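You operate a simulated robot arm through the tools that you are given. There is no shell and no other tool. Be economical: measure what you need, move in short steps, check, and stop when the job is done.

Carry out the task below with a simulated robot arm. There is one attempt and no reset: what you move stays moved.

## Task
Fold the ironing mat and shut the press.
Fine: the white napkin goes on the folding board first; turn the press catch shut.

The check looks at the end state, three seconds after you hand in, the way a careful person would. Anything else that was tipped, shoved, dropped, spilled or broken makes it a failure. Flat cloth is picked up by pressing the open fingertips on it (5 to 10 N) and closing them slowly along it; thin cloth reads only 2 to 8 mm in the jaws.

## Robot
A 6-joint arm with a two-finger parallel gripper, fixed in place. Base frame: the origin is at the foot of the arm, x ahead of it, y to its left, z up; the work surface is at about z = 850. Units: mm, degrees, N and s.
With the tool pointing down near the work surface it reaches from about 360 to 820 mm from the base axis. Its first joint turns from -166.0 to 166.0 degrees. Payload 3.91 kg.
Tool frame: the origin (TCP) lies between the finger pads and is the grasp point; the fingertips stand 30 mm ahead of it; z points along the fingers, y is the line along which they close. The gripper opens to 110 mm. The fingers are 20 mm wide and 10 mm thick; the gripper's body (48 by 112 mm) begins 55 mm behind the TCP.
Orientation is that of the tool frame in the base frame, as a unit quaternion [x, y, z, w]. With the fingers straight down and closing along the base's y, the tool's x points along the base's -x, its y along +y and its z along -z.

## Interface
- The arm moves only by the tool step_arm. Its argument "steps" is text: rows parted by semicolons, each of 7 numbers parted by spaces: the shift along the base's x, y, z in mm, then the turn, a rotation vector about the base's x, y, z in degrees, then the finger opening in mm, from 0 to 110. In form: tx ty tz rx ry rz hand; .... A call has 1 to 8 rows; each row shifts and turns the commanded pose from where the row before left it. Each row takes 0.2 s and may step no farther than 50 mm and 8.6 degrees from the row before; otherwise, or with a gripper value out of range, the whole call is refused. A pose out of reach is approached as far as the arm can. The call stops where the force on the tool passes 90 N (or 10 N more than at its start, if that is more) or the arm is blocked; 0.2 s more then pass. The fingers move at their own pace (about 45 mm/s each) and stop on an object; they squeeze with about 31 N. The grip force told is the motor's: it shows also when the fingers shut on nothing. Time passes only in rows, and 0.2 s behind the last, so rows that do not move let the fingers close. It gives the time, the measured TCP pose, the force on the tool (base axes), the opening and the grip force at its end, in the units of the frame above (readings bear some noise).
- Cameras (640 x 400 px; columns grow to the right, rows downward): "scene" is fixed at [50.6, 652.1, 1591.1]; the picture's right is [-0.32, -0.95, 0.00], its down [-0.69, 0.23, -0.69] and it looks along [0.65, -0.22, -0.73] (base axes); focal length 214 px, centre (320, 200). "wrist" rides on the gripper at [-36, 0, -57] in the tool frame; the picture's right is [0.00, -1.00, 0.00], its down [0.97, 0.00, -0.24] and it looks along [0.24, 0.00, 0.97] (tool axes); focal length 218 px, centre (320, 200). There is no depth. A picture from a camera that has moved, and an enlarged one, comes with that camera's place and axes in the base frame and with its lens.
- get_image(camera): a new picture of that camera. It takes no simulated time.
- move_column(by): slides the trunk up (or, below 0, down) by that many mm; the arm rides with it, the base frame stays. It gives what a move gives, with no picture.
- close_up(camera, box): a new picture of the part [left, top, right, bottom] of that camera's present view, enlarged. It takes no simulated time.
- close_job(): hands the job in; it is judged then, once.

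Work in short steps. Places have to be worked out from the pictures, the camera data and where the tool is seen: move nearer, look again, correct. Check each grasp and each placing, and mend what went wrong. You have 120 turns and 68 pictures in all, those below and enlarged ones among them. Open the gripper and draw the arm clear of the work before you hand the job in, unless the task says otherwise; then end with one line.

The tools are called after "Emit:" as name(argument=value, ...) on one line, values as JSON. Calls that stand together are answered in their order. step_arm: Moves the arm, as the interface text tells. Its arguments: {"type":"object","properties":{"steps":{"type":"string"}},"required":["steps"]} The other tools are called the same way: move_column (by) slides the trunk up or down; get_image (camera) takes a picture; close_up (camera, box) takes an enlarged picture of a part of a camera's view; close_job () hands the job in.

At the start:

```text
time_s: 0.0
position: [371.6, 214.6, 1387.5]
tool_rot: [0.0, 1.0, 0.0, -0.001]
wrist_force: [-0.6, 0.6, -1.2]
grip_width: 109.9
grip_force: 0.0
trunk travel left (down, up): [-550.0, 60.0]
```

scene: 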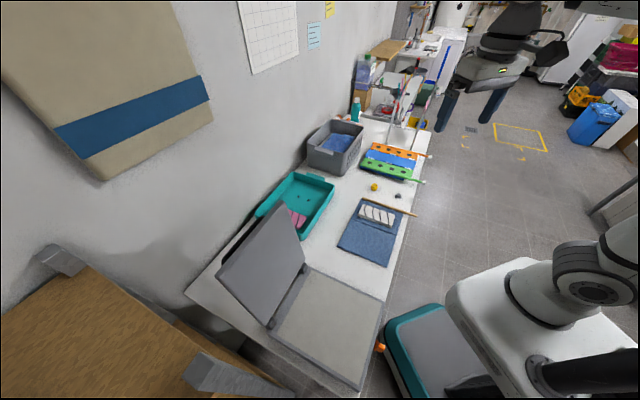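
wrist: 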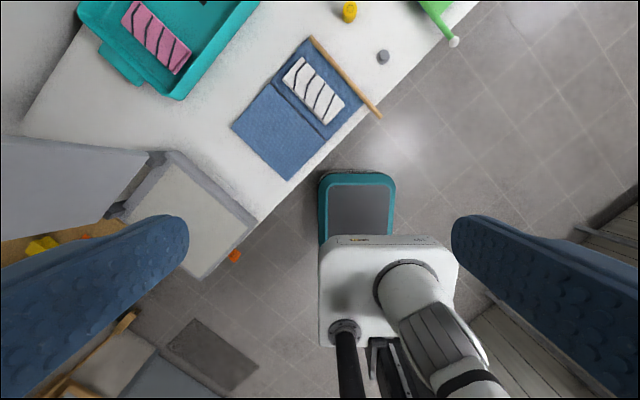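

I'll take enlarged looks at the work area to identify the mat, napkin, folding board and press catch.

Emit:
close_up(camera="scene", box=[300, 120, 460, 280])

Emit:
close_up(camera="scene", box=[180, 170, 420, 400])

Emit:
close_up(camera="wrist", box=[60, 0, 480, 270])

```text
2.50 times, centred on (380, 200) of scene
camera zoom: at [50.6, 652.1, 1591.1], right [-0.32, -0.95, 0.0], down [-0.69, 0.23, -0.69], along [0.65, -0.22, -0.73], focal length 536 px, centre (170, 200)
```

zoom: 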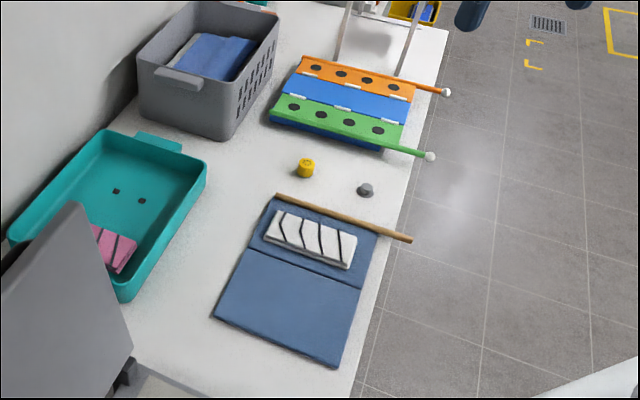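

```text
1.74 times, centred on (300, 285) of scene
camera zoom: at [50.6, 652.1, 1591.1], right [-0.32, -0.95, 0.0], down [-0.69, 0.23, -0.69], along [0.65, -0.22, -0.73], focal length 373 px, centre (355, 52)
```

zoom: 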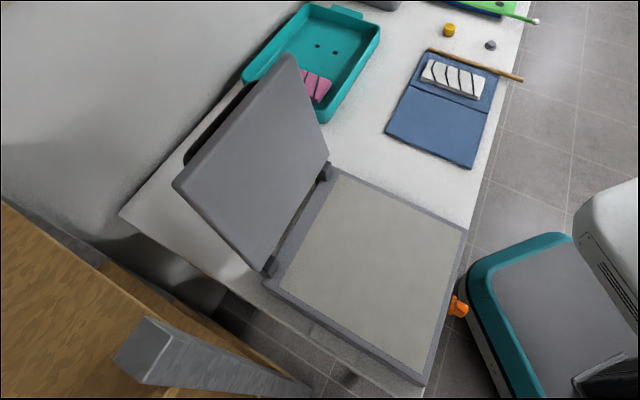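

```text
1.48 times, centred on (270, 135) of wrist
camera zoom: at [406.5, 214.5, 1445.9], right [0.0, -1.0, 0.0], down [-0.97, 0.0, 0.24], along [-0.24, 0.0, -0.97], focal length 323 px, centre (394, 296)
```

zoom: 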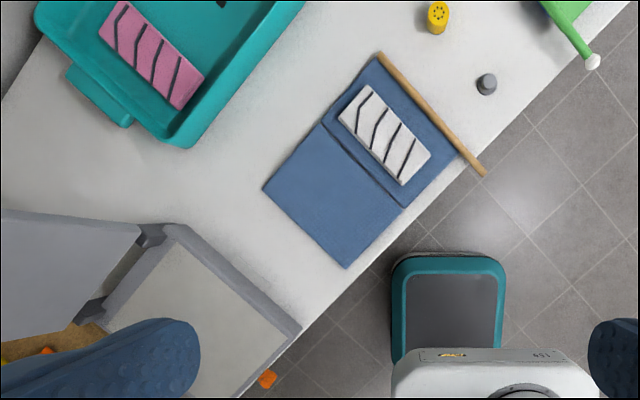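

The napkin sits near (533, 231), the mat's rod runs about (646, 236)–(476, 63), and everything is at 45°. The board with three coloured panels (the folding board) is near (835, -20). I move above the napkin with a 45° yaw and look.

Emit:
step_arm(steps="16 1 -36 0 0 5.625 80;16 1 -36 0 0 5.625 80;16 1 -36 0 0 5.625 80;16 1 -36 0 0 5.625 80;16 1 -36 0 0 5.625 80;16 1 -36 0 0 5.625 80;16 1 -36 0 0 5.625 80;16 1 -36 0 0 5.625 80")

Emit:
get_image(camera="wrist")

```text
time_s: 1.8
position: [499.6, 223.4, 1097.8]
tool_rot: [-0.382, 0.924, 0.0, 0.0]
wrist_force: [0.0, 0.1, 0.1]
grip_width: 80.0
grip_force: 0.0
trunk travel left (down, up): [-550.0, 60.0]
```

```text
62 pictures are left
camera wrist: at [523.8, 248.1, 1156.1], right [0.71, -0.71, 0.0], down [-0.69, -0.69, 0.24], along [-0.17, -0.17, -0.97], focal length 218 px, centre (320, 200)
```

wrist: 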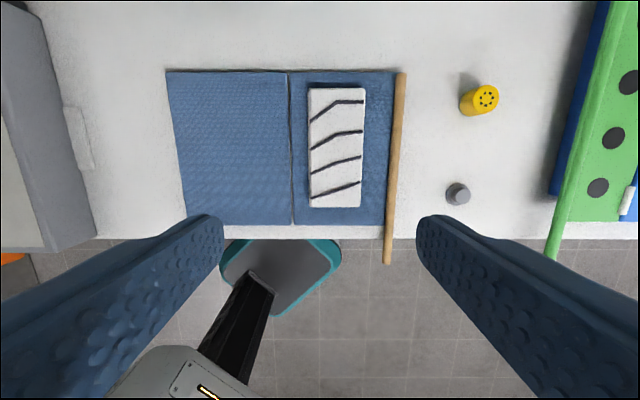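

Napkin centre about (537, 232), roughly 74 × 150 mm. I lower to just above it and check its thickness and centring.

Emit:
step_arm(steps="9.4 2 -35 0 0 0 95;9 2 -35 0 0 0 95;9 2 -35 0 0 0 95;9 2 -35 0 0 0 95;0 0 -20 0 0 0 95")

Emit:
get_image(camera="wrist")

Emit:
close_up(camera="scene", box=[325, 120, 445, 280])

```text
time_s: 3.0
position: [536.7, 231.2, 938.6]
tool_rot: [-0.383, 0.924, 0.0, 0.001]
wrist_force: [0.2, 0.0, -0.3]
grip_width: 95.2
grip_force: 0.1
trunk travel left (down, up): [-550.0, 60.0]
```

```text
61 pictures are left
camera wrist: at [560.1, 256.2, 997.5], right [0.71, -0.71, 0.0], down [-0.69, -0.69, 0.24], along [-0.17, -0.17, -0.97], focal length 218 px, centre (320, 200)
```

wrist: 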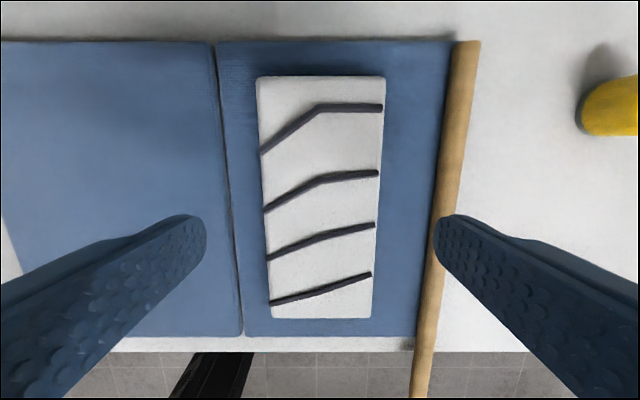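

```text
2.50 times, centred on (385, 200) of scene
camera zoom: at [50.6, 652.1, 1591.1], right [-0.32, -0.95, 0.0], down [-0.69, 0.23, -0.69], along [0.65, -0.22, -0.73], focal length 536 px, centre (158, 200)
```

zoom: 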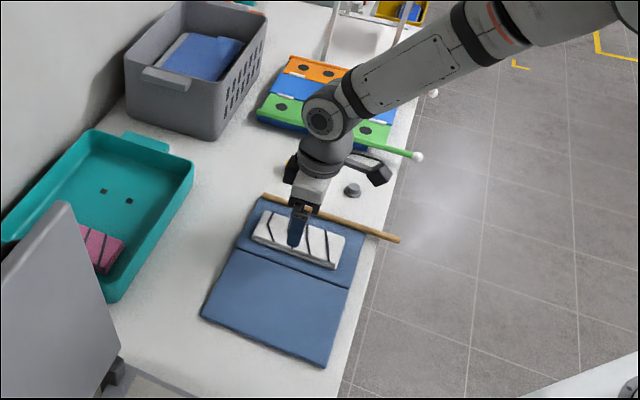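

Centred. The napkin has visible thickness; I lower so the tips straddle it near the mat and watch force.

Emit:
step_arm(steps="0 0 -25 0 0 0 95;0 0 -20 0 0 0 95;0 0 -4 0 0 0 95")

```text
time_s: 3.8
position: [536.1, 230.9, 889.2]
tool_rot: [-0.383, 0.924, 0.0, 0.0]
wrist_force: [-0.1, -0.2, 2.7]
grip_width: 94.9
grip_force: 0.0
trunk travel left (down, up): [-550.0, 60.0]
```

Tips are just touching the mat at z≈859; I raise 2 mm and close.

Emit:
step_arm(steps="0 0 2 0 0 0 95;0 0 0 0 0 0 75;0 0 0 0 0 0 50;0 0 0 0 0 0 50;0 0 0 0 0 0 50")

Emit:
get_image(camera="wrist")

```text
time_s: 5.0
position: [535.8, 230.7, 892.0]
tool_rot: [-0.383, 0.924, 0.0, 0.001]
wrist_force: [-0.3, -0.7, 0.1]
grip_width: 68.9
grip_force: 31.5
trunk travel left (down, up): [-550.0, 60.0]
```

```text
59 pictures are left
camera wrist: at [560.2, 255.3, 950.7], right [0.71, -0.71, 0.0], down [-0.69, -0.69, 0.24], along [-0.17, -0.17, -0.97], focal length 218 px, centre (320, 200)
```

wrist: 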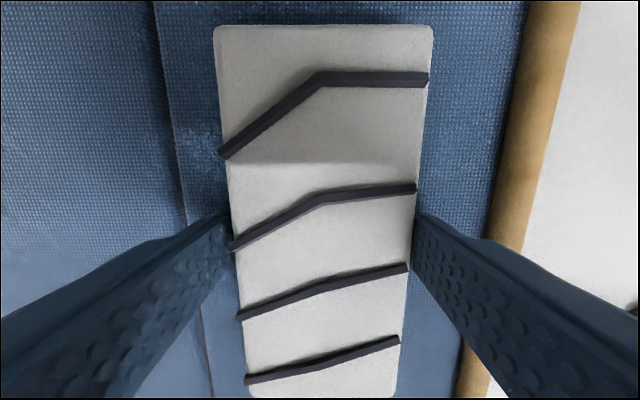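

The napkin is gripped at 68.9 mm with 31 N. I lift it straight up and travel toward the board at a safe height, then view the board.

Emit:
step_arm(steps="0 0 30 0 0 0 50;0 0 40 0 0 0 50;0 0 40 0 0 0 50;0 0 40 0 0 0 50;30 -30 20 0 0 0 50;30 -30 0 0 0 0 50;30 -30 0 0 0 0 50;30 -30 0 0 0 0 50")

Emit:
get_image(camera="wrist")

Emit:
get_image(camera="scene")

```text
time_s: 6.8
position: [656.3, 111.1, 1061.4]
tool_rot: [-0.383, 0.924, 0.0, 0.0]
wrist_force: [0.7, 0.3, -1.2]
grip_width: 68.9
grip_force: 30.4
trunk travel left (down, up): [-550.0, 60.0]
```

```text
58 pictures are left
camera wrist: at [681.5, 135.3, 1120.7], right [0.71, -0.71, 0.0], down [-0.69, -0.69, 0.24], along [-0.17, -0.17, -0.97], focal length 218 px, centre (320, 200)
```

wrist: 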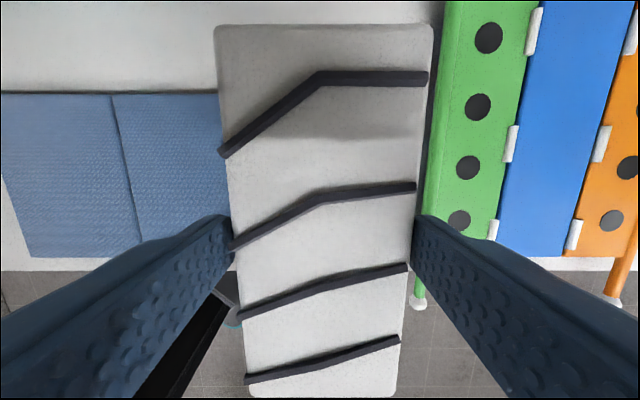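

```text
57 pictures are left
```

scene: 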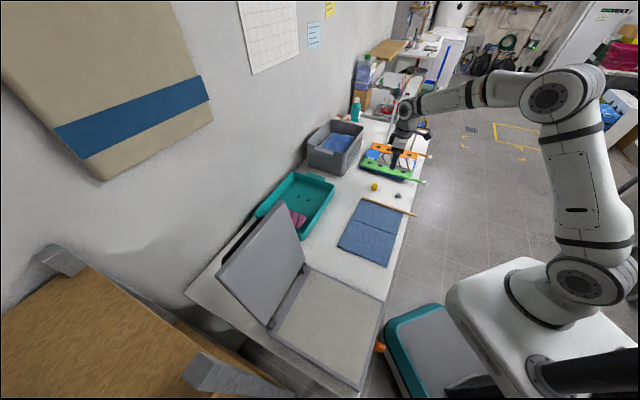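

The blue centre panel of the folding board appears to be around (845, -45), just past nominal reach. I travel on above it to see how far the arm gets and re-measure.

Emit:
step_arm(steps="30 -30 0 0 0 0 50;30 -30 0 0 0 0 50;30 -30 0 0 0 0 50;30 -30 0 0 0 0 50;30 -30 0 0 0 0 50;20 -20 0 0 0 0 50")

Emit:
get_image(camera="wrist")

Emit:
close_up(camera="scene", box=[330, 90, 450, 200])

```text
time_s: 8.2
position: [815.9, -58.3, 1062.0]
tool_rot: [-0.383, 0.924, 0.0, -0.001]
wrist_force: [-0.4, -0.3, -0.7]
grip_width: 68.8
grip_force: 31.0
out of reach, approached as far as the arm can: row 6
trunk travel left (down, up): [-550.0, 60.0]
```

```text
56 pictures are left
camera wrist: at [840.1, -33.6, 1119.2], right [0.71, -0.71, 0.0], down [-0.69, -0.69, 0.24], along [-0.17, -0.17, -0.97], focal length 218 px, centre (320, 200)
```

wrist: 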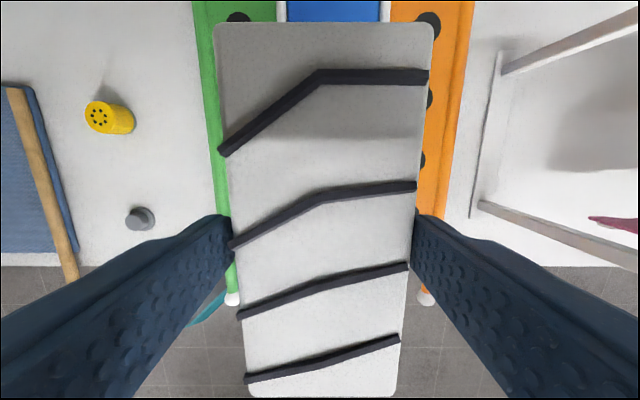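

```text
3.64 times, centred on (390, 145) of scene
camera zoom: at [50.6, 652.1, 1591.1], right [-0.32, -0.95, 0.0], down [-0.69, 0.23, -0.69], along [0.65, -0.22, -0.73], focal length 780 px, centre (66, 400)
```

zoom: 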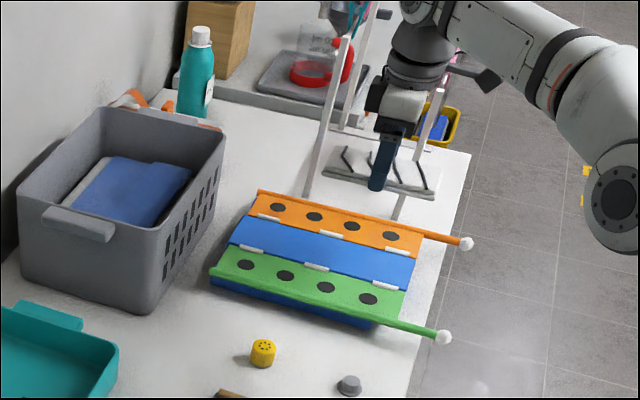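

Board top works out to z≈890, its blue panel centre line is about 12 mm to the +x/−y side, and centre about 45 mm deeper. I descend to ~960 (reach should grow there) while nudging laterally.

Emit:
step_arm(steps="0 0 -40 0 0 0 50;0 0 -40 0 0 0 50;0 0 -10 0 0 0 50;8 -8 0 0 0 0 50;0 0 0 0 0 0 50")

```text
time_s: 9.4
position: [824.1, -66.0, 969.7]
tool_rot: [-0.383, 0.924, 0.0, 0.0]
wrist_force: [0.5, -0.3, -0.7]
grip_width: 68.8
grip_force: 31.0
trunk travel left (down, up): [-550.0, 60.0]
```

Reach is better down here. I extend deeper onto the board and see how far it goes.

Emit:
step_arm(steps="8 8 0 0 0 0 50;8 8 0 0 0 0 50;8 8 0 0 0 0 50;8 8 0 0 0 0 50")

Emit:
get_image(camera="wrist")

Emit:
close_up(camera="scene", box=[330, 90, 450, 200])

```text
time_s: 10.4
position: [830.9, -32.7, 969.2]
tool_rot: [-0.382, 0.924, 0.0, 0.0]
wrist_force: [0.3, -0.3, 0.1]
grip_width: 68.9
grip_force: 30.7
out of reach, approached as far as the arm can: row 2, 3, 4
trunk travel left (down, up): [-550.0, 60.0]
```

```text
54 pictures are left
camera wrist: at [854.9, -7.9, 1027.0], right [0.71, -0.71, 0.0], down [-0.69, -0.69, 0.24], along [-0.17, -0.17, -0.97], focal length 218 px, centre (320, 200)
```

wrist: 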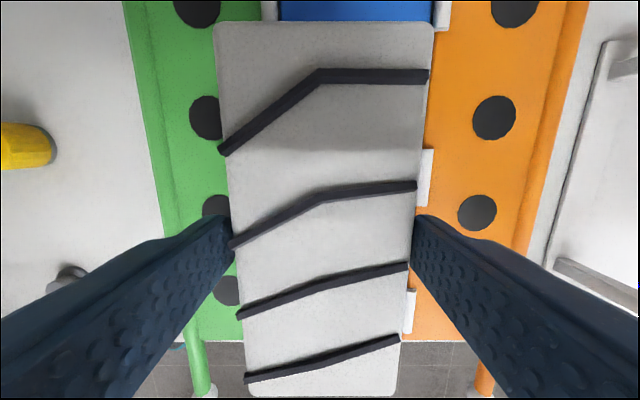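

```text
3.64 times, centred on (390, 145) of scene
camera zoom: at [50.6, 652.1, 1591.1], right [-0.32, -0.95, 0.0], down [-0.69, 0.23, -0.69], along [0.65, -0.22, -0.73], focal length 780 px, centre (66, 400)
```

zoom: 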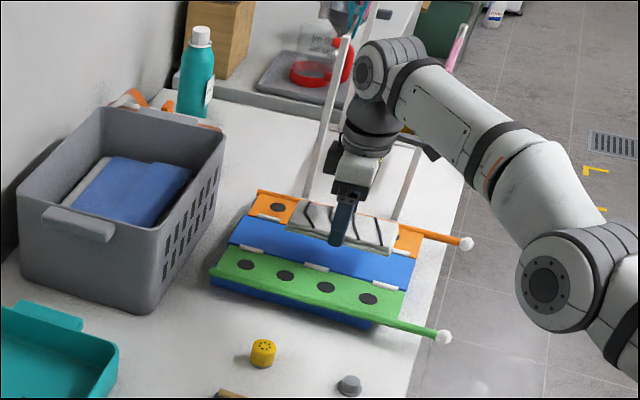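

Commands are clamped to the reached pose. The blue panel centre line is at s≈629 ((x−y)/√2), and the front at d≈453, so I aim for (831, −57): napkin centred on blue, fully inside. Lower to near contact.

Emit:
step_arm(steps="0 -12 -12 0 0 0 50;0 -12 -12 0 0 0 50;0 0 -10 0 0 0 50;0 0 0 0 0 0 50")

Emit:
get_image(camera="wrist")

```text
time_s: 11.4
position: [831.4, -56.7, 933.6]
tool_rot: [-0.383, 0.924, 0.0, 0.001]
wrist_force: [0.8, 0.4, 0.0]
grip_width: 68.9
grip_force: 31.4
trunk travel left (down, up): [-550.0, 60.0]
```

```text
52 pictures are left
camera wrist: at [855.2, -31.6, 992.8], right [0.71, -0.71, 0.0], down [-0.69, -0.69, 0.24], along [-0.17, -0.17, -0.97], focal length 218 px, centre (320, 200)
```

wrist: 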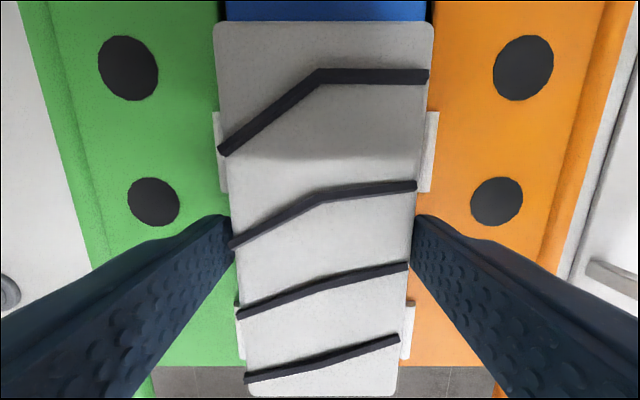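

Nicely centred on the blue panel. I nudge 6 mm deeper, then descend in small steps watching force.

Emit:
step_arm(steps="4 5 -4 0 0 0 50;0 0 -4 0 0 0 50;0 0 -2 0 0 0 50;0 0 0 0 0 0 50")

```text
time_s: 12.4
position: [828.9, -52.2, 924.7]
tool_rot: [-0.383, 0.924, 0.001, 0.0]
wrist_force: [-0.2, 0.3, -0.3]
grip_width: 68.9
grip_force: 31.3
out of reach, approached as far as the arm can: row 1
trunk travel left (down, up): [-550.0, 60.0]
```

Reach limit is about 830; I slide back to the centre line and keep lowering in 2 mm steps.

Emit:
step_arm(steps="-1 -8 0 0 0 0 50;0 0 -2 0 0 0 50;0 0 -2 0 0 0 50;0 0 0 0 0 0 50")

```text
time_s: 13.4
position: [827.6, -59.4, 919.4]
tool_rot: [-0.382, 0.924, 0.0, -0.001]
wrist_force: [0.1, 0.0, -0.3]
grip_width: 69.0
grip_force: 30.9
trunk travel left (down, up): [-550.0, 60.0]
```

No contact yet; continue down in small steps.

Emit:
step_arm(steps="0 0 -2 0 0 0 50;0 0 -2 0 0 0 50;0 0 -2 0 0 0 50;0 0 0 0 0 0 50")

Emit:
close_up(camera="scene", box=[350, 120, 430, 190])

```text
time_s: 14.4
position: [828.8, -59.8, 917.5]
tool_rot: [-0.383, 0.924, 0.0, 0.001]
wrist_force: [3.7, -1.6, 11.7]
grip_width: 69.0
grip_force: 30.9
trunk travel left (down, up): [-550.0, 60.0]
```

```text
5.71 times, centred on (390, 155) of scene
camera zoom: at [50.6, 652.1, 1591.1], right [-0.32, -0.95, 0.0], down [-0.69, 0.23, -0.69], along [0.65, -0.22, -0.73], focal length 1226 px, centre (-80, 457)
```

zoom: 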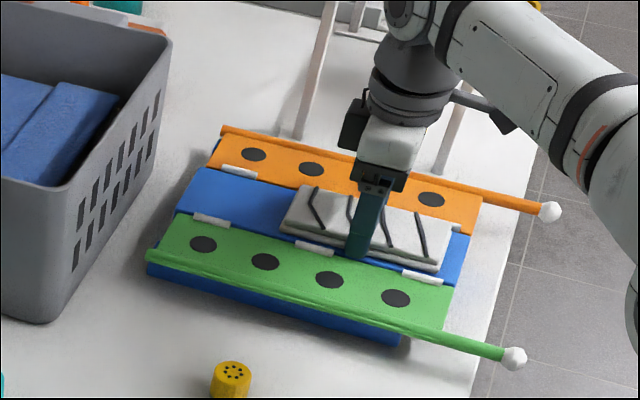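

Contact at 12 N with the napkin over the blue panel. Ease up 3 mm, open, and lift clear.

Emit:
step_arm(steps="0 0 3 0 0 0 50;0 0 1 0 0 0 72;0 0 0 0 0 0 80;0 0 0 0 0 0 86;0 0 15 0 0 0 86;0 0 30 0 0 0 86;-5 5 40 0 0 0 86;-10 10 40 0 0 0 86")

Emit:
get_image(camera="wrist")

Emit:
close_up(camera="scene", box=[350, 120, 430, 190])

```text
time_s: 16.2
position: [818.5, -45.5, 1045.5]
tool_rot: [-0.382, 0.924, 0.0, -0.001]
wrist_force: [0.0, 0.2, 0.0]
grip_width: 85.9
grip_force: 0.1
out of reach, approached as far as the arm can: row 8
trunk travel left (down, up): [-550.0, 60.0]
```

```text
50 pictures are left
camera wrist: at [843.6, -20.1, 1103.9], right [0.71, -0.71, 0.0], down [-0.69, -0.69, 0.24], along [-0.17, -0.17, -0.97], focal length 218 px, centre (320, 200)
```

wrist: 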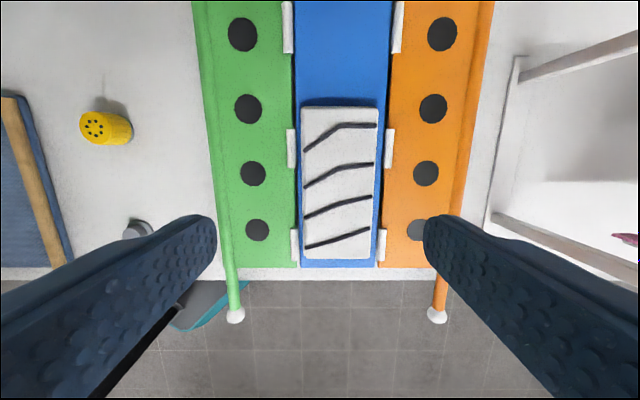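

```text
5.71 times, centred on (390, 155) of scene
camera zoom: at [50.6, 652.1, 1591.1], right [-0.32, -0.95, 0.0], down [-0.69, 0.23, -0.69], along [0.65, -0.22, -0.73], focal length 1226 px, centre (-80, 457)
```

zoom: 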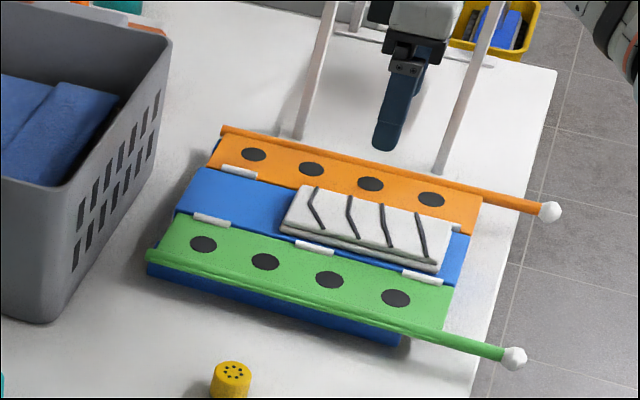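

The napkin lies squarely on the blue panel. Now the mat: its rod sticks out past the table edge, with the end near (475, 58), crease at s≈153, rod at s≈295. I move above the protruding rod end to look.

Emit:
step_arm(steps="-41 14 0 0 0 0 70;-41 14 0 0 0 0 60;-41 14 0 0 0 0 60;-41 14 0 0 0 0 60;-41 14 0 0 0 0 60;-41 14 0 0 0 0 60;-41 14 0 0 0 0 60;-43 16 -20 0 0 0 60")

Emit:
get_image(camera="wrist")

```text
time_s: 18.0
position: [819.3, -19.9, 1054.4]
tool_rot: [-0.383, 0.924, 0.001, 0.0]
wrist_force: [0.3, 0.7, 0.3]
grip_width: 60.3
grip_force: 0.0
out of reach, approached as far as the arm can: row 1, 2, 3, 4, 5, 6, 7, 8
trunk travel left (down, up): [-550.0, 60.0]
```

```text
48 pictures are left
camera wrist: at [843.7, 5.2, 1112.5], right [0.71, -0.71, 0.0], down [-0.69, -0.69, 0.24], along [-0.17, -0.17, -0.97], focal length 218 px, centre (320, 200)
```

wrist: 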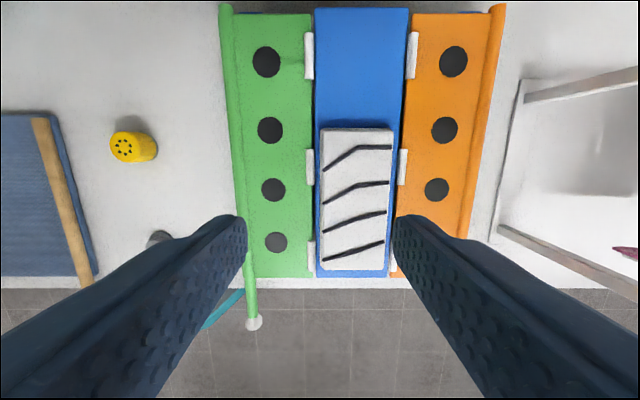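

The arm stuck at its outstretched limit; I retract with small inward, slightly downward steps.

Emit:
step_arm(steps="-10 0 -10 0 0 0 60;-10 0 -10 0 0 0 60;-10 0 0 0 0 0 60")

```text
time_s: 18.8
position: [821.6, -21.1, 1038.5]
tool_rot: [-0.383, 0.924, 0.0, -0.001]
wrist_force: [-0.2, -0.3, -0.2]
grip_width: 59.8
grip_force: 0.0
out of reach, approached as far as the arm can: row 1, 2, 3
trunk travel left (down, up): [-550.0, 60.0]
```

It slides along the reach boundary (straight elbow). I try one larger inward-and-down step to break out.

Emit:
step_arm(steps="-45 1 -20 0 0 0 60")

```text
time_s: 19.2
position: [821.7, -22.0, 1036.1]
tool_rot: [-0.383, 0.924, 0.001, -0.001]
wrist_force: [-0.8, -0.2, -0.8]
grip_width: 60.3
grip_force: 0.0
out of reach, approached as far as the arm can: row 1
trunk travel left (down, up): [-550.0, 60.0]
```

Stuck at the elbow singularity; I try tilting the fingers outward, which draws the wrist inward.

Emit:
step_arm(steps="0 0 0 0 -5 0 60;0 0 0 0 -5 0 60")

```text
time_s: 19.8
position: [856.8, -23.0, 1040.8]
tool_rot: [-0.381, 0.921, -0.033, 0.08]
wrist_force: [-0.2, 0.3, -0.3]
grip_width: 60.0
grip_force: 0.1
out of reach, approached as far as the arm can: row 1, 2
trunk travel left (down, up): [-550.0, 60.0]
```

Earlier, straight-down moves from the boundary worked, so I try pure descent steps here (the tips are ~120 mm above the board).

Emit:
step_arm(steps="0 0 -15 0 0 0 60;0 0 -15 0 0 0 60;0 0 -15 0 0 0 60")

```text
time_s: 20.6
position: [863.0, -23.8, 996.7]
tool_rot: [-0.382, 0.92, -0.035, 0.081]
wrist_force: [-0.4, -0.1, 0.5]
grip_width: 59.9
grip_force: 0.0
out of reach, approached as far as the arm can: row 2
trunk travel left (down, up): [-550.0, 60.0]
```

Rows are being accepted again; now small inward steps.

Emit:
step_arm(steps="-4 0 -8 0 0 0 60;-6 0 -4 0 0 0 60;-10 0 0 0 0 0 60")

```text
time_s: 21.4
position: [864.4, -25.1, 986.2]
tool_rot: [-0.381, 0.92, -0.033, 0.08]
wrist_force: [0.0, 0.2, -0.4]
grip_width: 60.1
grip_force: 0.1
out of reach, approached as far as the arm can: row 1, 2, 3
trunk travel left (down, up): [-550.0, 60.0]
```

Pure downward moves are accepted; I go down a little in small steps so the elbow gets some bend, then creep inward by 1–2 mm.

Emit:
step_arm(steps="0 0 -6 0 0 0 60;0 0 -6 0 0 0 60;0 0 -6 0 0 0 60;0 0 -6 0 0 0 60;-1 0 0 0 0 0 60;-2 0 0 0 0 0 60;-3 0 0 0 0 0 60")

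```text
time_s: 23.0
position: [858.1, -25.4, 961.6]
tool_rot: [-0.381, 0.921, -0.034, 0.08]
wrist_force: [-0.2, -0.3, 0.9]
grip_width: 59.9
grip_force: 0.1
out of reach, approached as far as the arm can: row 5
trunk travel left (down, up): [-550.0, 60.0]
```

Free again: it moved inward. I continue inward with growing steps.

Emit:
step_arm(steps="-5 0 0 0 0 0 60;-10 0 5 0 0 0 60;-15 0 8 0 0 0 60;-20 5 10 0 0 0 60;-30 8 10 0 0 0 60;-40 10 10 0 0 0 60;-40 10 10 0 0 0 60;-40 10 5 0 0 0 60")

```text
time_s: 24.8
position: [655.0, 18.0, 1020.9]
tool_rot: [-0.381, 0.92, -0.034, 0.081]
wrist_force: [0.5, -0.3, 0.3]
grip_width: 60.1
grip_force: 0.0
trunk travel left (down, up): [-550.0, 60.0]
```

Free. I untilt the tool and travel above the rod end.

Emit:
step_arm(steps="-33 10 0 0 5 0 60;-33 10 0 0 5 0 60;-34 10 0 0 0 0 60;-34 10 -10 0 0 0 60;-34 12 -20 0 0 0 50;0 0 -20 0 0 0 40")

Emit:
get_image(camera="wrist")

Emit:
close_up(camera="scene", box=[330, 170, 450, 270])

```text
time_s: 26.2
position: [491.1, 71.0, 969.9]
tool_rot: [-0.383, 0.924, 0.0, 0.0]
wrist_force: [-0.3, -0.1, -0.2]
grip_width: 40.0
grip_force: 0.0
trunk travel left (down, up): [-550.0, 60.0]
```

```text
47 pictures are left
camera wrist: at [515.0, 96.2, 1028.9], right [0.71, -0.71, 0.0], down [-0.69, -0.69, 0.24], along [-0.17, -0.17, -0.97], focal length 218 px, centre (320, 200)
```

wrist: 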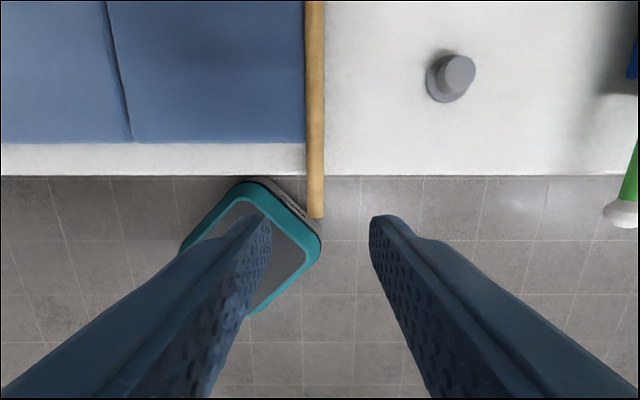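

```text
4.00 times, centred on (390, 220) of scene
camera zoom: at [50.6, 652.1, 1591.1], right [-0.32, -0.95, 0.0], down [-0.69, 0.23, -0.69], along [0.65, -0.22, -0.73], focal length 858 px, centre (40, 120)
```

zoom: 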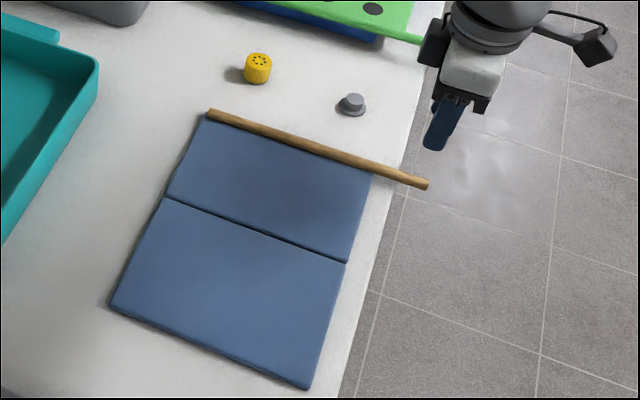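

Rod: s≈292, ⌀≈13 mm, overhanging the table edge from d≈408 to 376. I'll grip it at d≈391 beyond the table edge, with the tool pre-tilted 30° (body toward +s), so the folding arc needs less twist.

Emit:
step_arm(steps="9 -11.2 0 5.3 5.3 0 40;9 -11.2 0 5.3 5.3 0 40;9 -11.3 0 5.3 5.3 0 40;9 -11.3 0 5.3 5.3 0 40;-11 11 -27 0 0 0 40;-11 11 -27 0 0 0 40")

Emit:
get_image(camera="wrist")

Emit:
close_up(camera="scene", box=[330, 170, 450, 270])

```text
time_s: 27.6
position: [502.6, 48.4, 916.4]
tool_rot: [-0.37, 0.893, 0.238, -0.099]
wrist_force: [-0.5, -0.3, 0.1]
grip_width: 40.1
grip_force: 0.0
trunk travel left (down, up): [-550.0, 60.0]
```

```text
45 pictures are left
camera wrist: at [548.0, 52.7, 967.7], right [0.61, -0.61, -0.5], down [-0.6, -0.77, 0.21], along [-0.51, 0.17, -0.84], focal length 218 px, centre (320, 200)
```

wrist: 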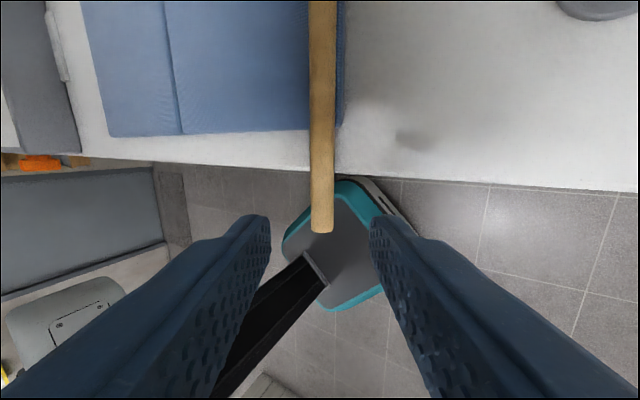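

```text
4.00 times, centred on (390, 220) of scene
camera zoom: at [50.6, 652.1, 1591.1], right [-0.32, -0.95, 0.0], down [-0.69, 0.23, -0.69], along [0.65, -0.22, -0.73], focal length 858 px, centre (40, 120)
```

zoom: 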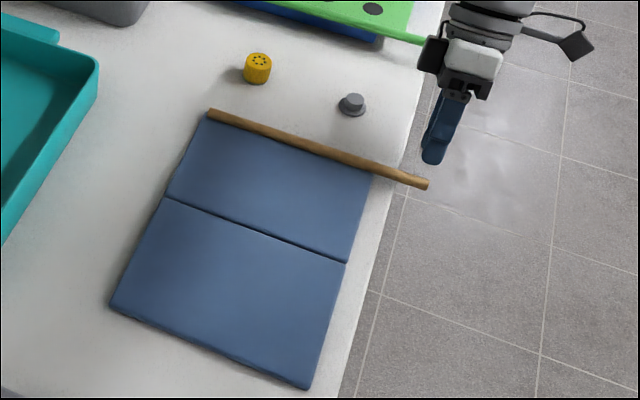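

The rod is centred between the fingers and lies on top of the mat edge (rod z≈865). Advance along the tool axis and close.

Emit:
step_arm(steps="-10.5 10.5 -26 0 0 0 40;-10 10 -24.5 0 0 0 40;0 0 0 0 0 0 20;0 0 0 0 0 0 5;0 0 0 0 0 0 5;0 0 0 0 0 0 5")

Emit:
get_image(camera="wrist")

```text
time_s: 29.0
position: [483.5, 67.7, 865.4]
tool_rot: [-0.369, 0.892, 0.239, -0.099]
wrist_force: [0.5, -1.1, -0.3]
grip_width: 12.0
grip_force: 31.3
trunk travel left (down, up): [-550.0, 60.0]
```

```text
43 pictures are left
camera wrist: at [528.0, 72.8, 917.4], right [0.61, -0.61, -0.5], down [-0.6, -0.77, 0.21], along [-0.51, 0.17, -0.84], focal length 218 px, centre (320, 200)
```

wrist: 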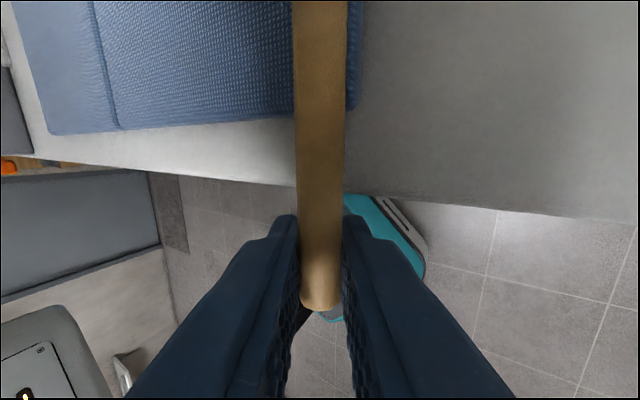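

Rod gripped at 12 mm. I begin the arc about the crease (s≈153), lifting 20° with the tool co-rotating, then check.

Emit:
step_arm(steps="-0.9 0.9 12.2 -3.5 -3.5 0 5;-1.7 1.7 12.1 -3.5 -3.5 0 5;-2.4 2.4 11.9 -3.5 -3.5 0 5;-3.1 3.1 11.5 -3.5 -3.5 0 5")

Emit:
close_up(camera="scene", box=[330, 170, 450, 270])

```text
time_s: 30.0
position: [473.6, 76.1, 913.4]
tool_rot: [-0.38, 0.921, 0.081, -0.034]
wrist_force: [-1.6, 1.0, 0.9]
grip_width: 12.2
grip_force: 31.3
trunk travel left (down, up): [-550.0, 60.0]
```

```text
4.00 times, centred on (390, 220) of scene
camera zoom: at [50.6, 652.1, 1591.1], right [-0.32, -0.95, 0.0], down [-0.69, 0.23, -0.69], along [0.65, -0.22, -0.73], focal length 858 px, centre (40, 120)
```

zoom: 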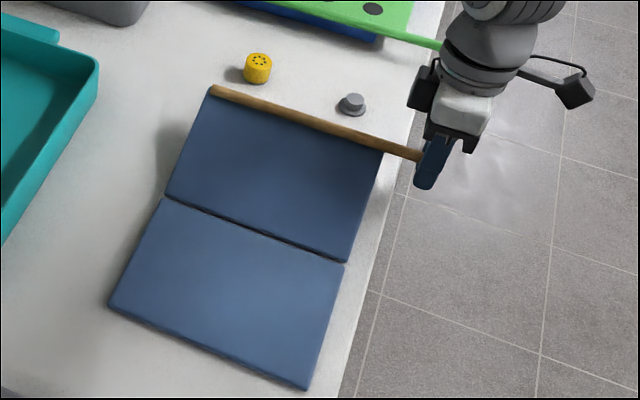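

The flap hinges cleanly with small forces. I continue to near vertical, with the tool rotating along.

Emit:
step_arm(steps="-6.5 6.5 17.4 -3.5 -3.5 0 5;-8.1 8.1 16.1 -3.5 -3.5 0 5;-9.6 9.6 14.2 -3.5 -3.5 0 5;-11 11 12.3 -3.5 -3.5 0 5;-12 12 10 -3.5 -3.5 0 5;-12.9 12.9 7.5 -3.5 -3.5 0 5;-13.5 13.5 4.9 -3.5 -3.5 0 5;-13.9 13.9 2.2 -3.5 -3.5 0 5")

Emit:
close_up(camera="scene", box=[320, 150, 440, 270])

```text
time_s: 31.8
position: [388.2, 164.0, 998.5]
tool_rot: [-0.369, 0.894, -0.235, 0.098]
wrist_force: [-1.4, 1.2, 0.2]
grip_width: 12.2
grip_force: 30.8
trunk travel left (down, up): [-550.0, 60.0]
```

```text
3.33 times, centred on (380, 210) of scene
camera zoom: at [50.6, 652.1, 1591.1], right [-0.32, -0.95, 0.0], down [-0.69, 0.23, -0.69], along [0.65, -0.22, -0.73], focal length 715 px, centre (120, 167)
```

zoom: 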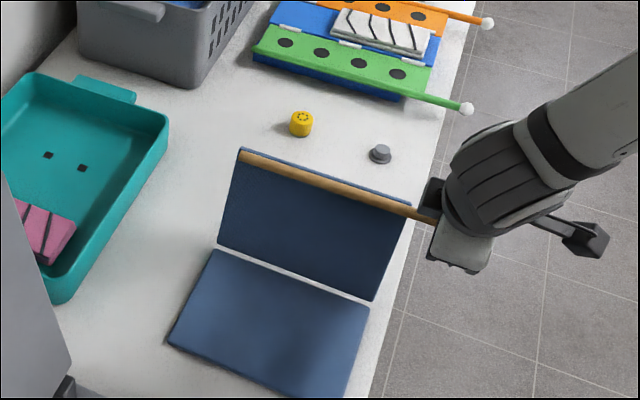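

The lower half seems to have slid a little and there's a gap at the crease. I take a wrist view and a full scene close-up to judge the flap's true angle.

Emit:
get_image(camera="wrist")

Emit:
close_up(camera="scene", box=[330, 185, 410, 275])

```text
40 pictures are left
camera wrist: at [391.9, 208.9, 1050.3], right [0.62, -0.62, 0.49], down [-0.77, -0.6, 0.21], along [0.17, -0.51, -0.85], focal length 218 px, centre (320, 200)
```

wrist: 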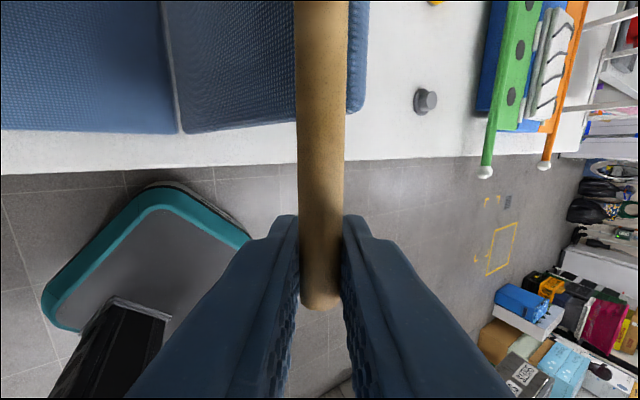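

```text
4.44 times, centred on (370, 230) of scene
camera zoom: at [50.6, 652.1, 1591.1], right [-0.32, -0.95, 0.0], down [-0.69, 0.23, -0.69], along [0.65, -0.22, -0.73], focal length 953 px, centre (98, 67)
```

zoom: 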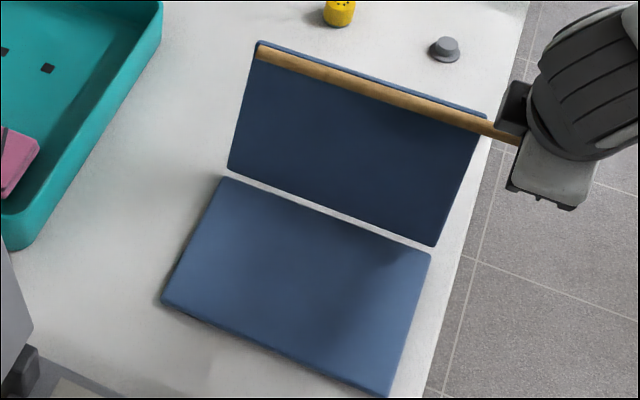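

The crease is now at s≈122 (the mat slid ~30 mm) and the flap is at ~75°. To avoid more drag I loosen the grip to a loose cage (18 mm) and guide the rod over the top along the corrected arc.

Emit:
step_arm(steps="0 0 0 0 0 0 18;0 0 0 0 0 0 18;-8.6 8.6 2 -1 -1 0 18;-8.7 8.7 2 -1 -1 0 18;-8.8 8.8 0.5 -1 -1 0 18;-8.7 8.7 -0.5 -1 -1 0 18;-8.7 8.7 -2 -1 -1 0 18;-8.6 8.6 -2.3 -1 -1 0 18")

Emit:
get_image(camera="wrist")

Emit:
close_up(camera="scene", box=[320, 175, 420, 275])

```text
time_s: 33.6
position: [334.8, 215.3, 997.8]
tool_rot: [-0.362, 0.874, -0.3, 0.124]
wrist_force: [-0.3, 0.5, -0.5]
grip_width: 18.1
grip_force: 0.0
trunk travel left (down, up): [-550.0, 60.0]
```

```text
38 pictures are left
camera wrist: at [334.0, 265.4, 1045.2], right [0.56, -0.56, 0.61], down [-0.79, -0.58, 0.19], along [0.25, -0.59, -0.77], focal length 218 px, centre (320, 200)
```

wrist: 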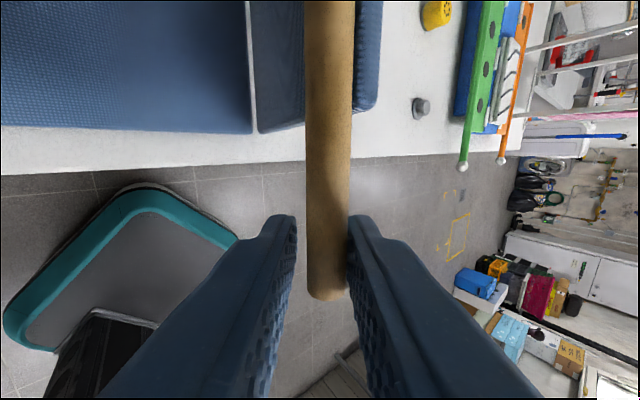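

```text
4.00 times, centred on (370, 225) of scene
camera zoom: at [50.6, 652.1, 1591.1], right [-0.32, -0.95, 0.0], down [-0.69, 0.23, -0.69], along [0.65, -0.22, -0.73], focal length 858 px, centre (120, 100)
```

zoom: 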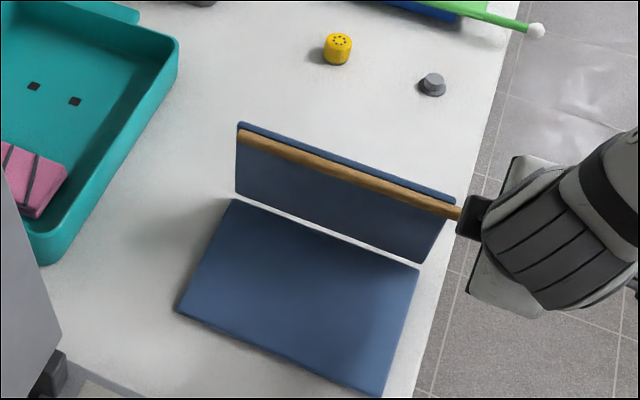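

The crease stayed at s≈121 and the flap is past vertical (~104°), held by hinge friction. I continue the arc with the loose cage.

Emit:
step_arm(steps="-13.3 13.3 -6.1 -2.1 -2.1 0 18;-12.6 12.6 -8.7 -2.1 -2.1 0 18;-11.6 11.6 -11.1 -2.1 -2.1 0 18;-10.4 10.4 -13.3 -2.1 -2.1 0 18;0 0 0 0 0 0 18")

Emit:
get_image(camera="wrist")

Emit:
close_up(camera="scene", box=[320, 175, 420, 275])

```text
time_s: 34.8
position: [287.7, 264.2, 958.6]
tool_rot: [-0.347, 0.838, -0.388, 0.162]
wrist_force: [-0.3, 0.2, -0.9]
grip_width: 18.0
grip_force: 0.0
trunk travel left (down, up): [-550.0, 60.0]
```

```text
36 pictures are left
camera wrist: at [281.0, 319.5, 998.2], right [0.46, -0.46, 0.76], down [-0.82, -0.56, 0.15], along [0.35, -0.69, -0.63], focal length 218 px, centre (320, 200)
```

wrist: 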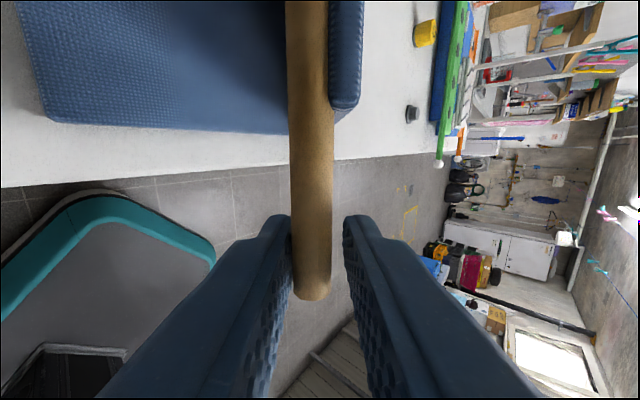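

```text
4.00 times, centred on (370, 225) of scene
camera zoom: at [50.6, 652.1, 1591.1], right [-0.32, -0.95, 0.0], down [-0.69, 0.23, -0.69], along [0.65, -0.22, -0.73], focal length 858 px, centre (120, 100)
```

zoom: 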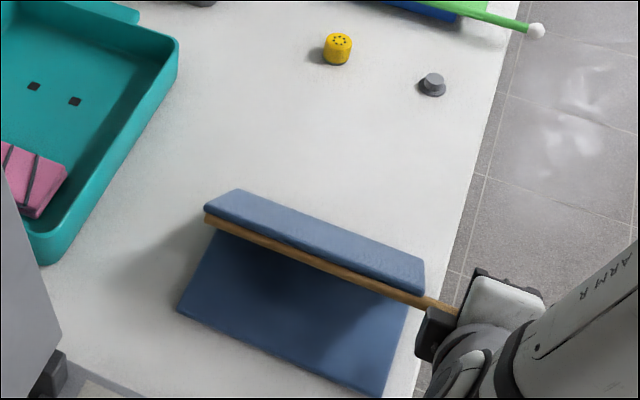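

The flap now rests on the −s finger at ~136°. I lower it further along the arc while rolling the tool back toward 30° tilt for body clearance.

Emit:
step_arm(steps="-9.1 9.1 -15.1 2.5 2.5 0 18;-7.4 7.4 -16.8 2.5 2.5 0 18;-5.7 5.7 -18.1 2.5 2.5 0 18;-3.9 3.9 -15 2.5 2.5 0 18;0 0 0 0 0 0 18")

Emit:
get_image(camera="wrist")

Emit:
close_up(camera="scene", box=[320, 185, 420, 285])

```text
time_s: 36.0
position: [261.9, 289.9, 895.2]
tool_rot: [-0.364, 0.88, -0.282, 0.117]
wrist_force: [0.4, 0.5, 0.2]
grip_width: 18.1
grip_force: 0.0
trunk travel left (down, up): [-550.0, 60.0]
```

```text
34 pictures are left
camera wrist: at [262.5, 338.5, 942.3], right [0.57, -0.58, 0.58], down [-0.79, -0.59, 0.19], along [0.23, -0.57, -0.79], focal length 218 px, centre (320, 200)
```

wrist: 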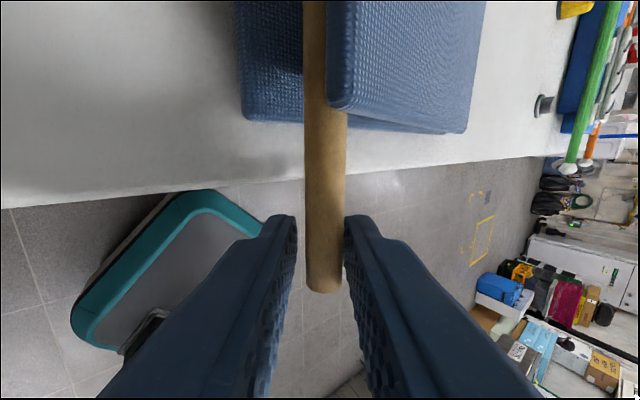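

```text
4.00 times, centred on (370, 235) of scene
camera zoom: at [50.6, 652.1, 1591.1], right [-0.32, -0.95, 0.0], down [-0.69, 0.23, -0.69], along [0.65, -0.22, -0.73], focal length 858 px, centre (120, 60)
```

zoom: 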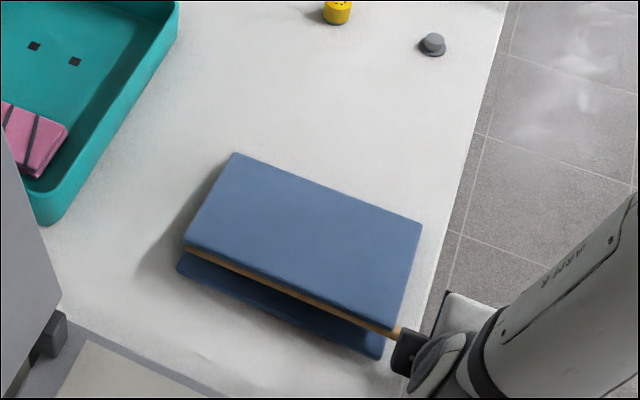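

Nearly down. I lower the last ~28 mm and check force.

Emit:
step_arm(steps="-2 2 -10 1 1 0 18;-1 1 -10 1 1 0 18;0 0 -7 0 0 0 18;0 0 0 0 0 0 18")

Emit:
get_image(camera="wrist")

Emit:
close_up(camera="scene", box=[320, 185, 420, 285])

```text
time_s: 37.0
position: [257.7, 293.8, 866.8]
tool_rot: [-0.367, 0.887, -0.26, 0.108]
wrist_force: [1.9, -2.1, 3.5]
grip_width: 19.8
grip_force: 2.1
trunk travel left (down, up): [-550.0, 60.0]
```

```text
32 pictures are left
camera wrist: at [260.8, 339.4, 916.6], right [0.59, -0.59, 0.54], down [-0.78, -0.59, 0.2], along [0.2, -0.54, -0.82], focal length 218 px, centre (320, 200)
```

wrist: 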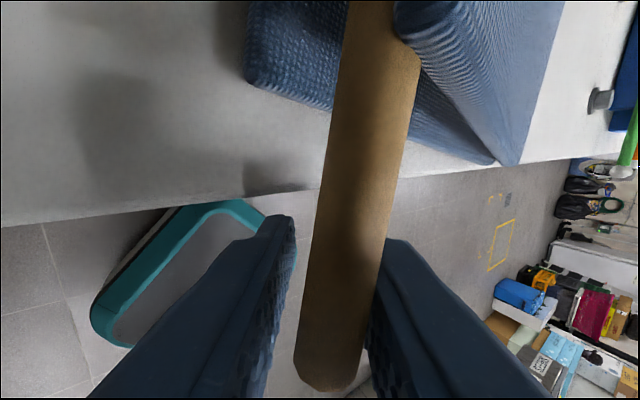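

```text
4.00 times, centred on (370, 235) of scene
camera zoom: at [50.6, 652.1, 1591.1], right [-0.32, -0.95, 0.0], down [-0.69, 0.23, -0.69], along [0.65, -0.22, -0.73], focal length 858 px, centre (120, 60)
```

zoom: 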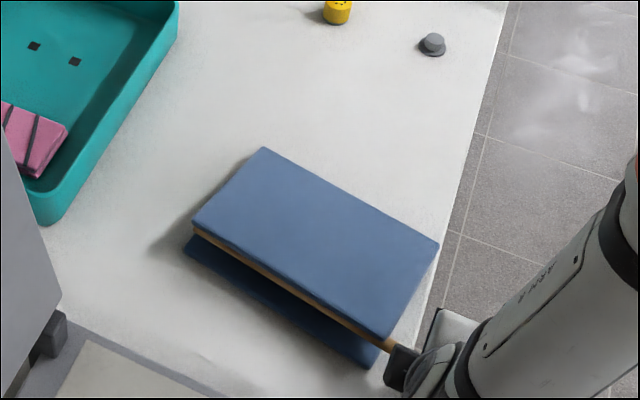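

The rod didn't follow (stiff crease); the tilted fingers wedged and yawed the mat a bit. I back up along the same path and then withdraw upward along the tool axis.

Emit:
step_arm(steps="0 0 7 0 0 0 24;1 -1 10 0 0 0 26;2 -2 10 0 0 0 26;0 0 0 0 0 0 26;-9 9 25 0 0 0 26;-9 9 25 0 0 0 26;-9 9 25 0 0 0 26;-9 9 25 0 0 0 26")

Emit:
get_image(camera="wrist")

Emit:
close_up(camera="scene", box=[320, 185, 420, 285])

```text
time_s: 38.8
position: [224.8, 325.3, 994.3]
tool_rot: [-0.368, 0.886, -0.26, 0.109]
wrist_force: [-0.1, -0.2, 0.2]
grip_width: 25.9
grip_force: 0.0
trunk travel left (down, up): [-550.0, 60.0]
```

```text
30 pictures are left
camera wrist: at [226.9, 372.5, 1045.0], right [0.59, -0.59, 0.54], down [-0.78, -0.59, 0.2], along [0.2, -0.54, -0.82], focal length 218 px, centre (320, 200)
```

wrist: 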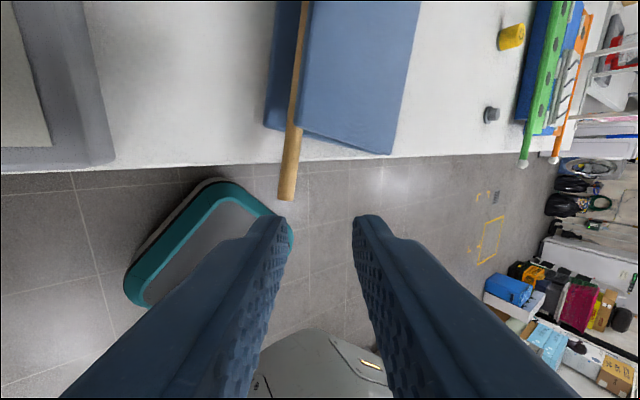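

```text
4.00 times, centred on (370, 235) of scene
camera zoom: at [50.6, 652.1, 1591.1], right [-0.32, -0.95, 0.0], down [-0.69, 0.23, -0.69], along [0.65, -0.22, -0.73], focal length 858 px, centre (120, 60)
```

zoom: 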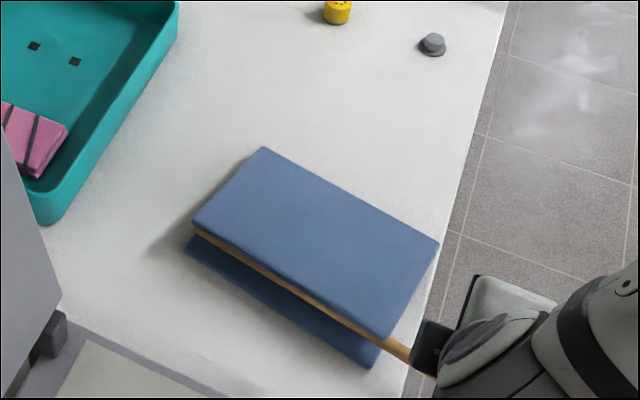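

I straighten the tool, close the fingers, and move over the rod-side of the flap (≈(384, 360)) to press it down gently.

Emit:
step_arm(steps="40 9 5 5.76 5.76 0 10;40 9 0 5.76 5.76 0 0;40 9 0 5.76 5.76 0 0;39 8 0 5.76 5.76 0 0;0 0 -30 0 0 0 0;0 0 -30 0 0 0 0;0 0 0 0 0 0 0")

Emit:
get_image(camera="wrist")

```text
time_s: 40.4
position: [384.1, 360.4, 939.8]
tool_rot: [-0.383, 0.924, -0.001, 0.001]
wrist_force: [-0.1, -0.2, 0.4]
grip_width: 0.0
grip_force: 31.1
trunk travel left (down, up): [-550.0, 60.0]
```

```text
28 pictures are left
camera wrist: at [409.0, 384.9, 999.0], right [0.71, -0.71, 0.0], down [-0.69, -0.69, 0.24], along [-0.17, -0.17, -0.97], focal length 218 px, centre (320, 200)
```

wrist: 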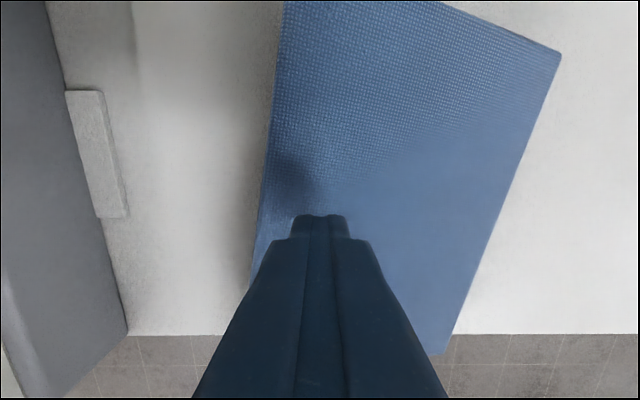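

The mat is yawed ~11°; I'll fix that afterwards. Now press down slowly.

Emit:
step_arm(steps="0 0 -8 0 0 0 0;0 0 -6 0 0 0 0;0 0 -4 0 0 0 0;0 0 -4 0 0 0 0;0 0 0 0 0 0 0")

```text
time_s: 41.6
position: [384.9, 359.4, 923.7]
tool_rot: [-0.382, 0.924, 0.001, 0.007]
wrist_force: [2.9, 0.6, 66.5]
grip_width: 0.2
grip_force: 30.8
trunk travel left (down, up): [-550.0, 60.0]
```

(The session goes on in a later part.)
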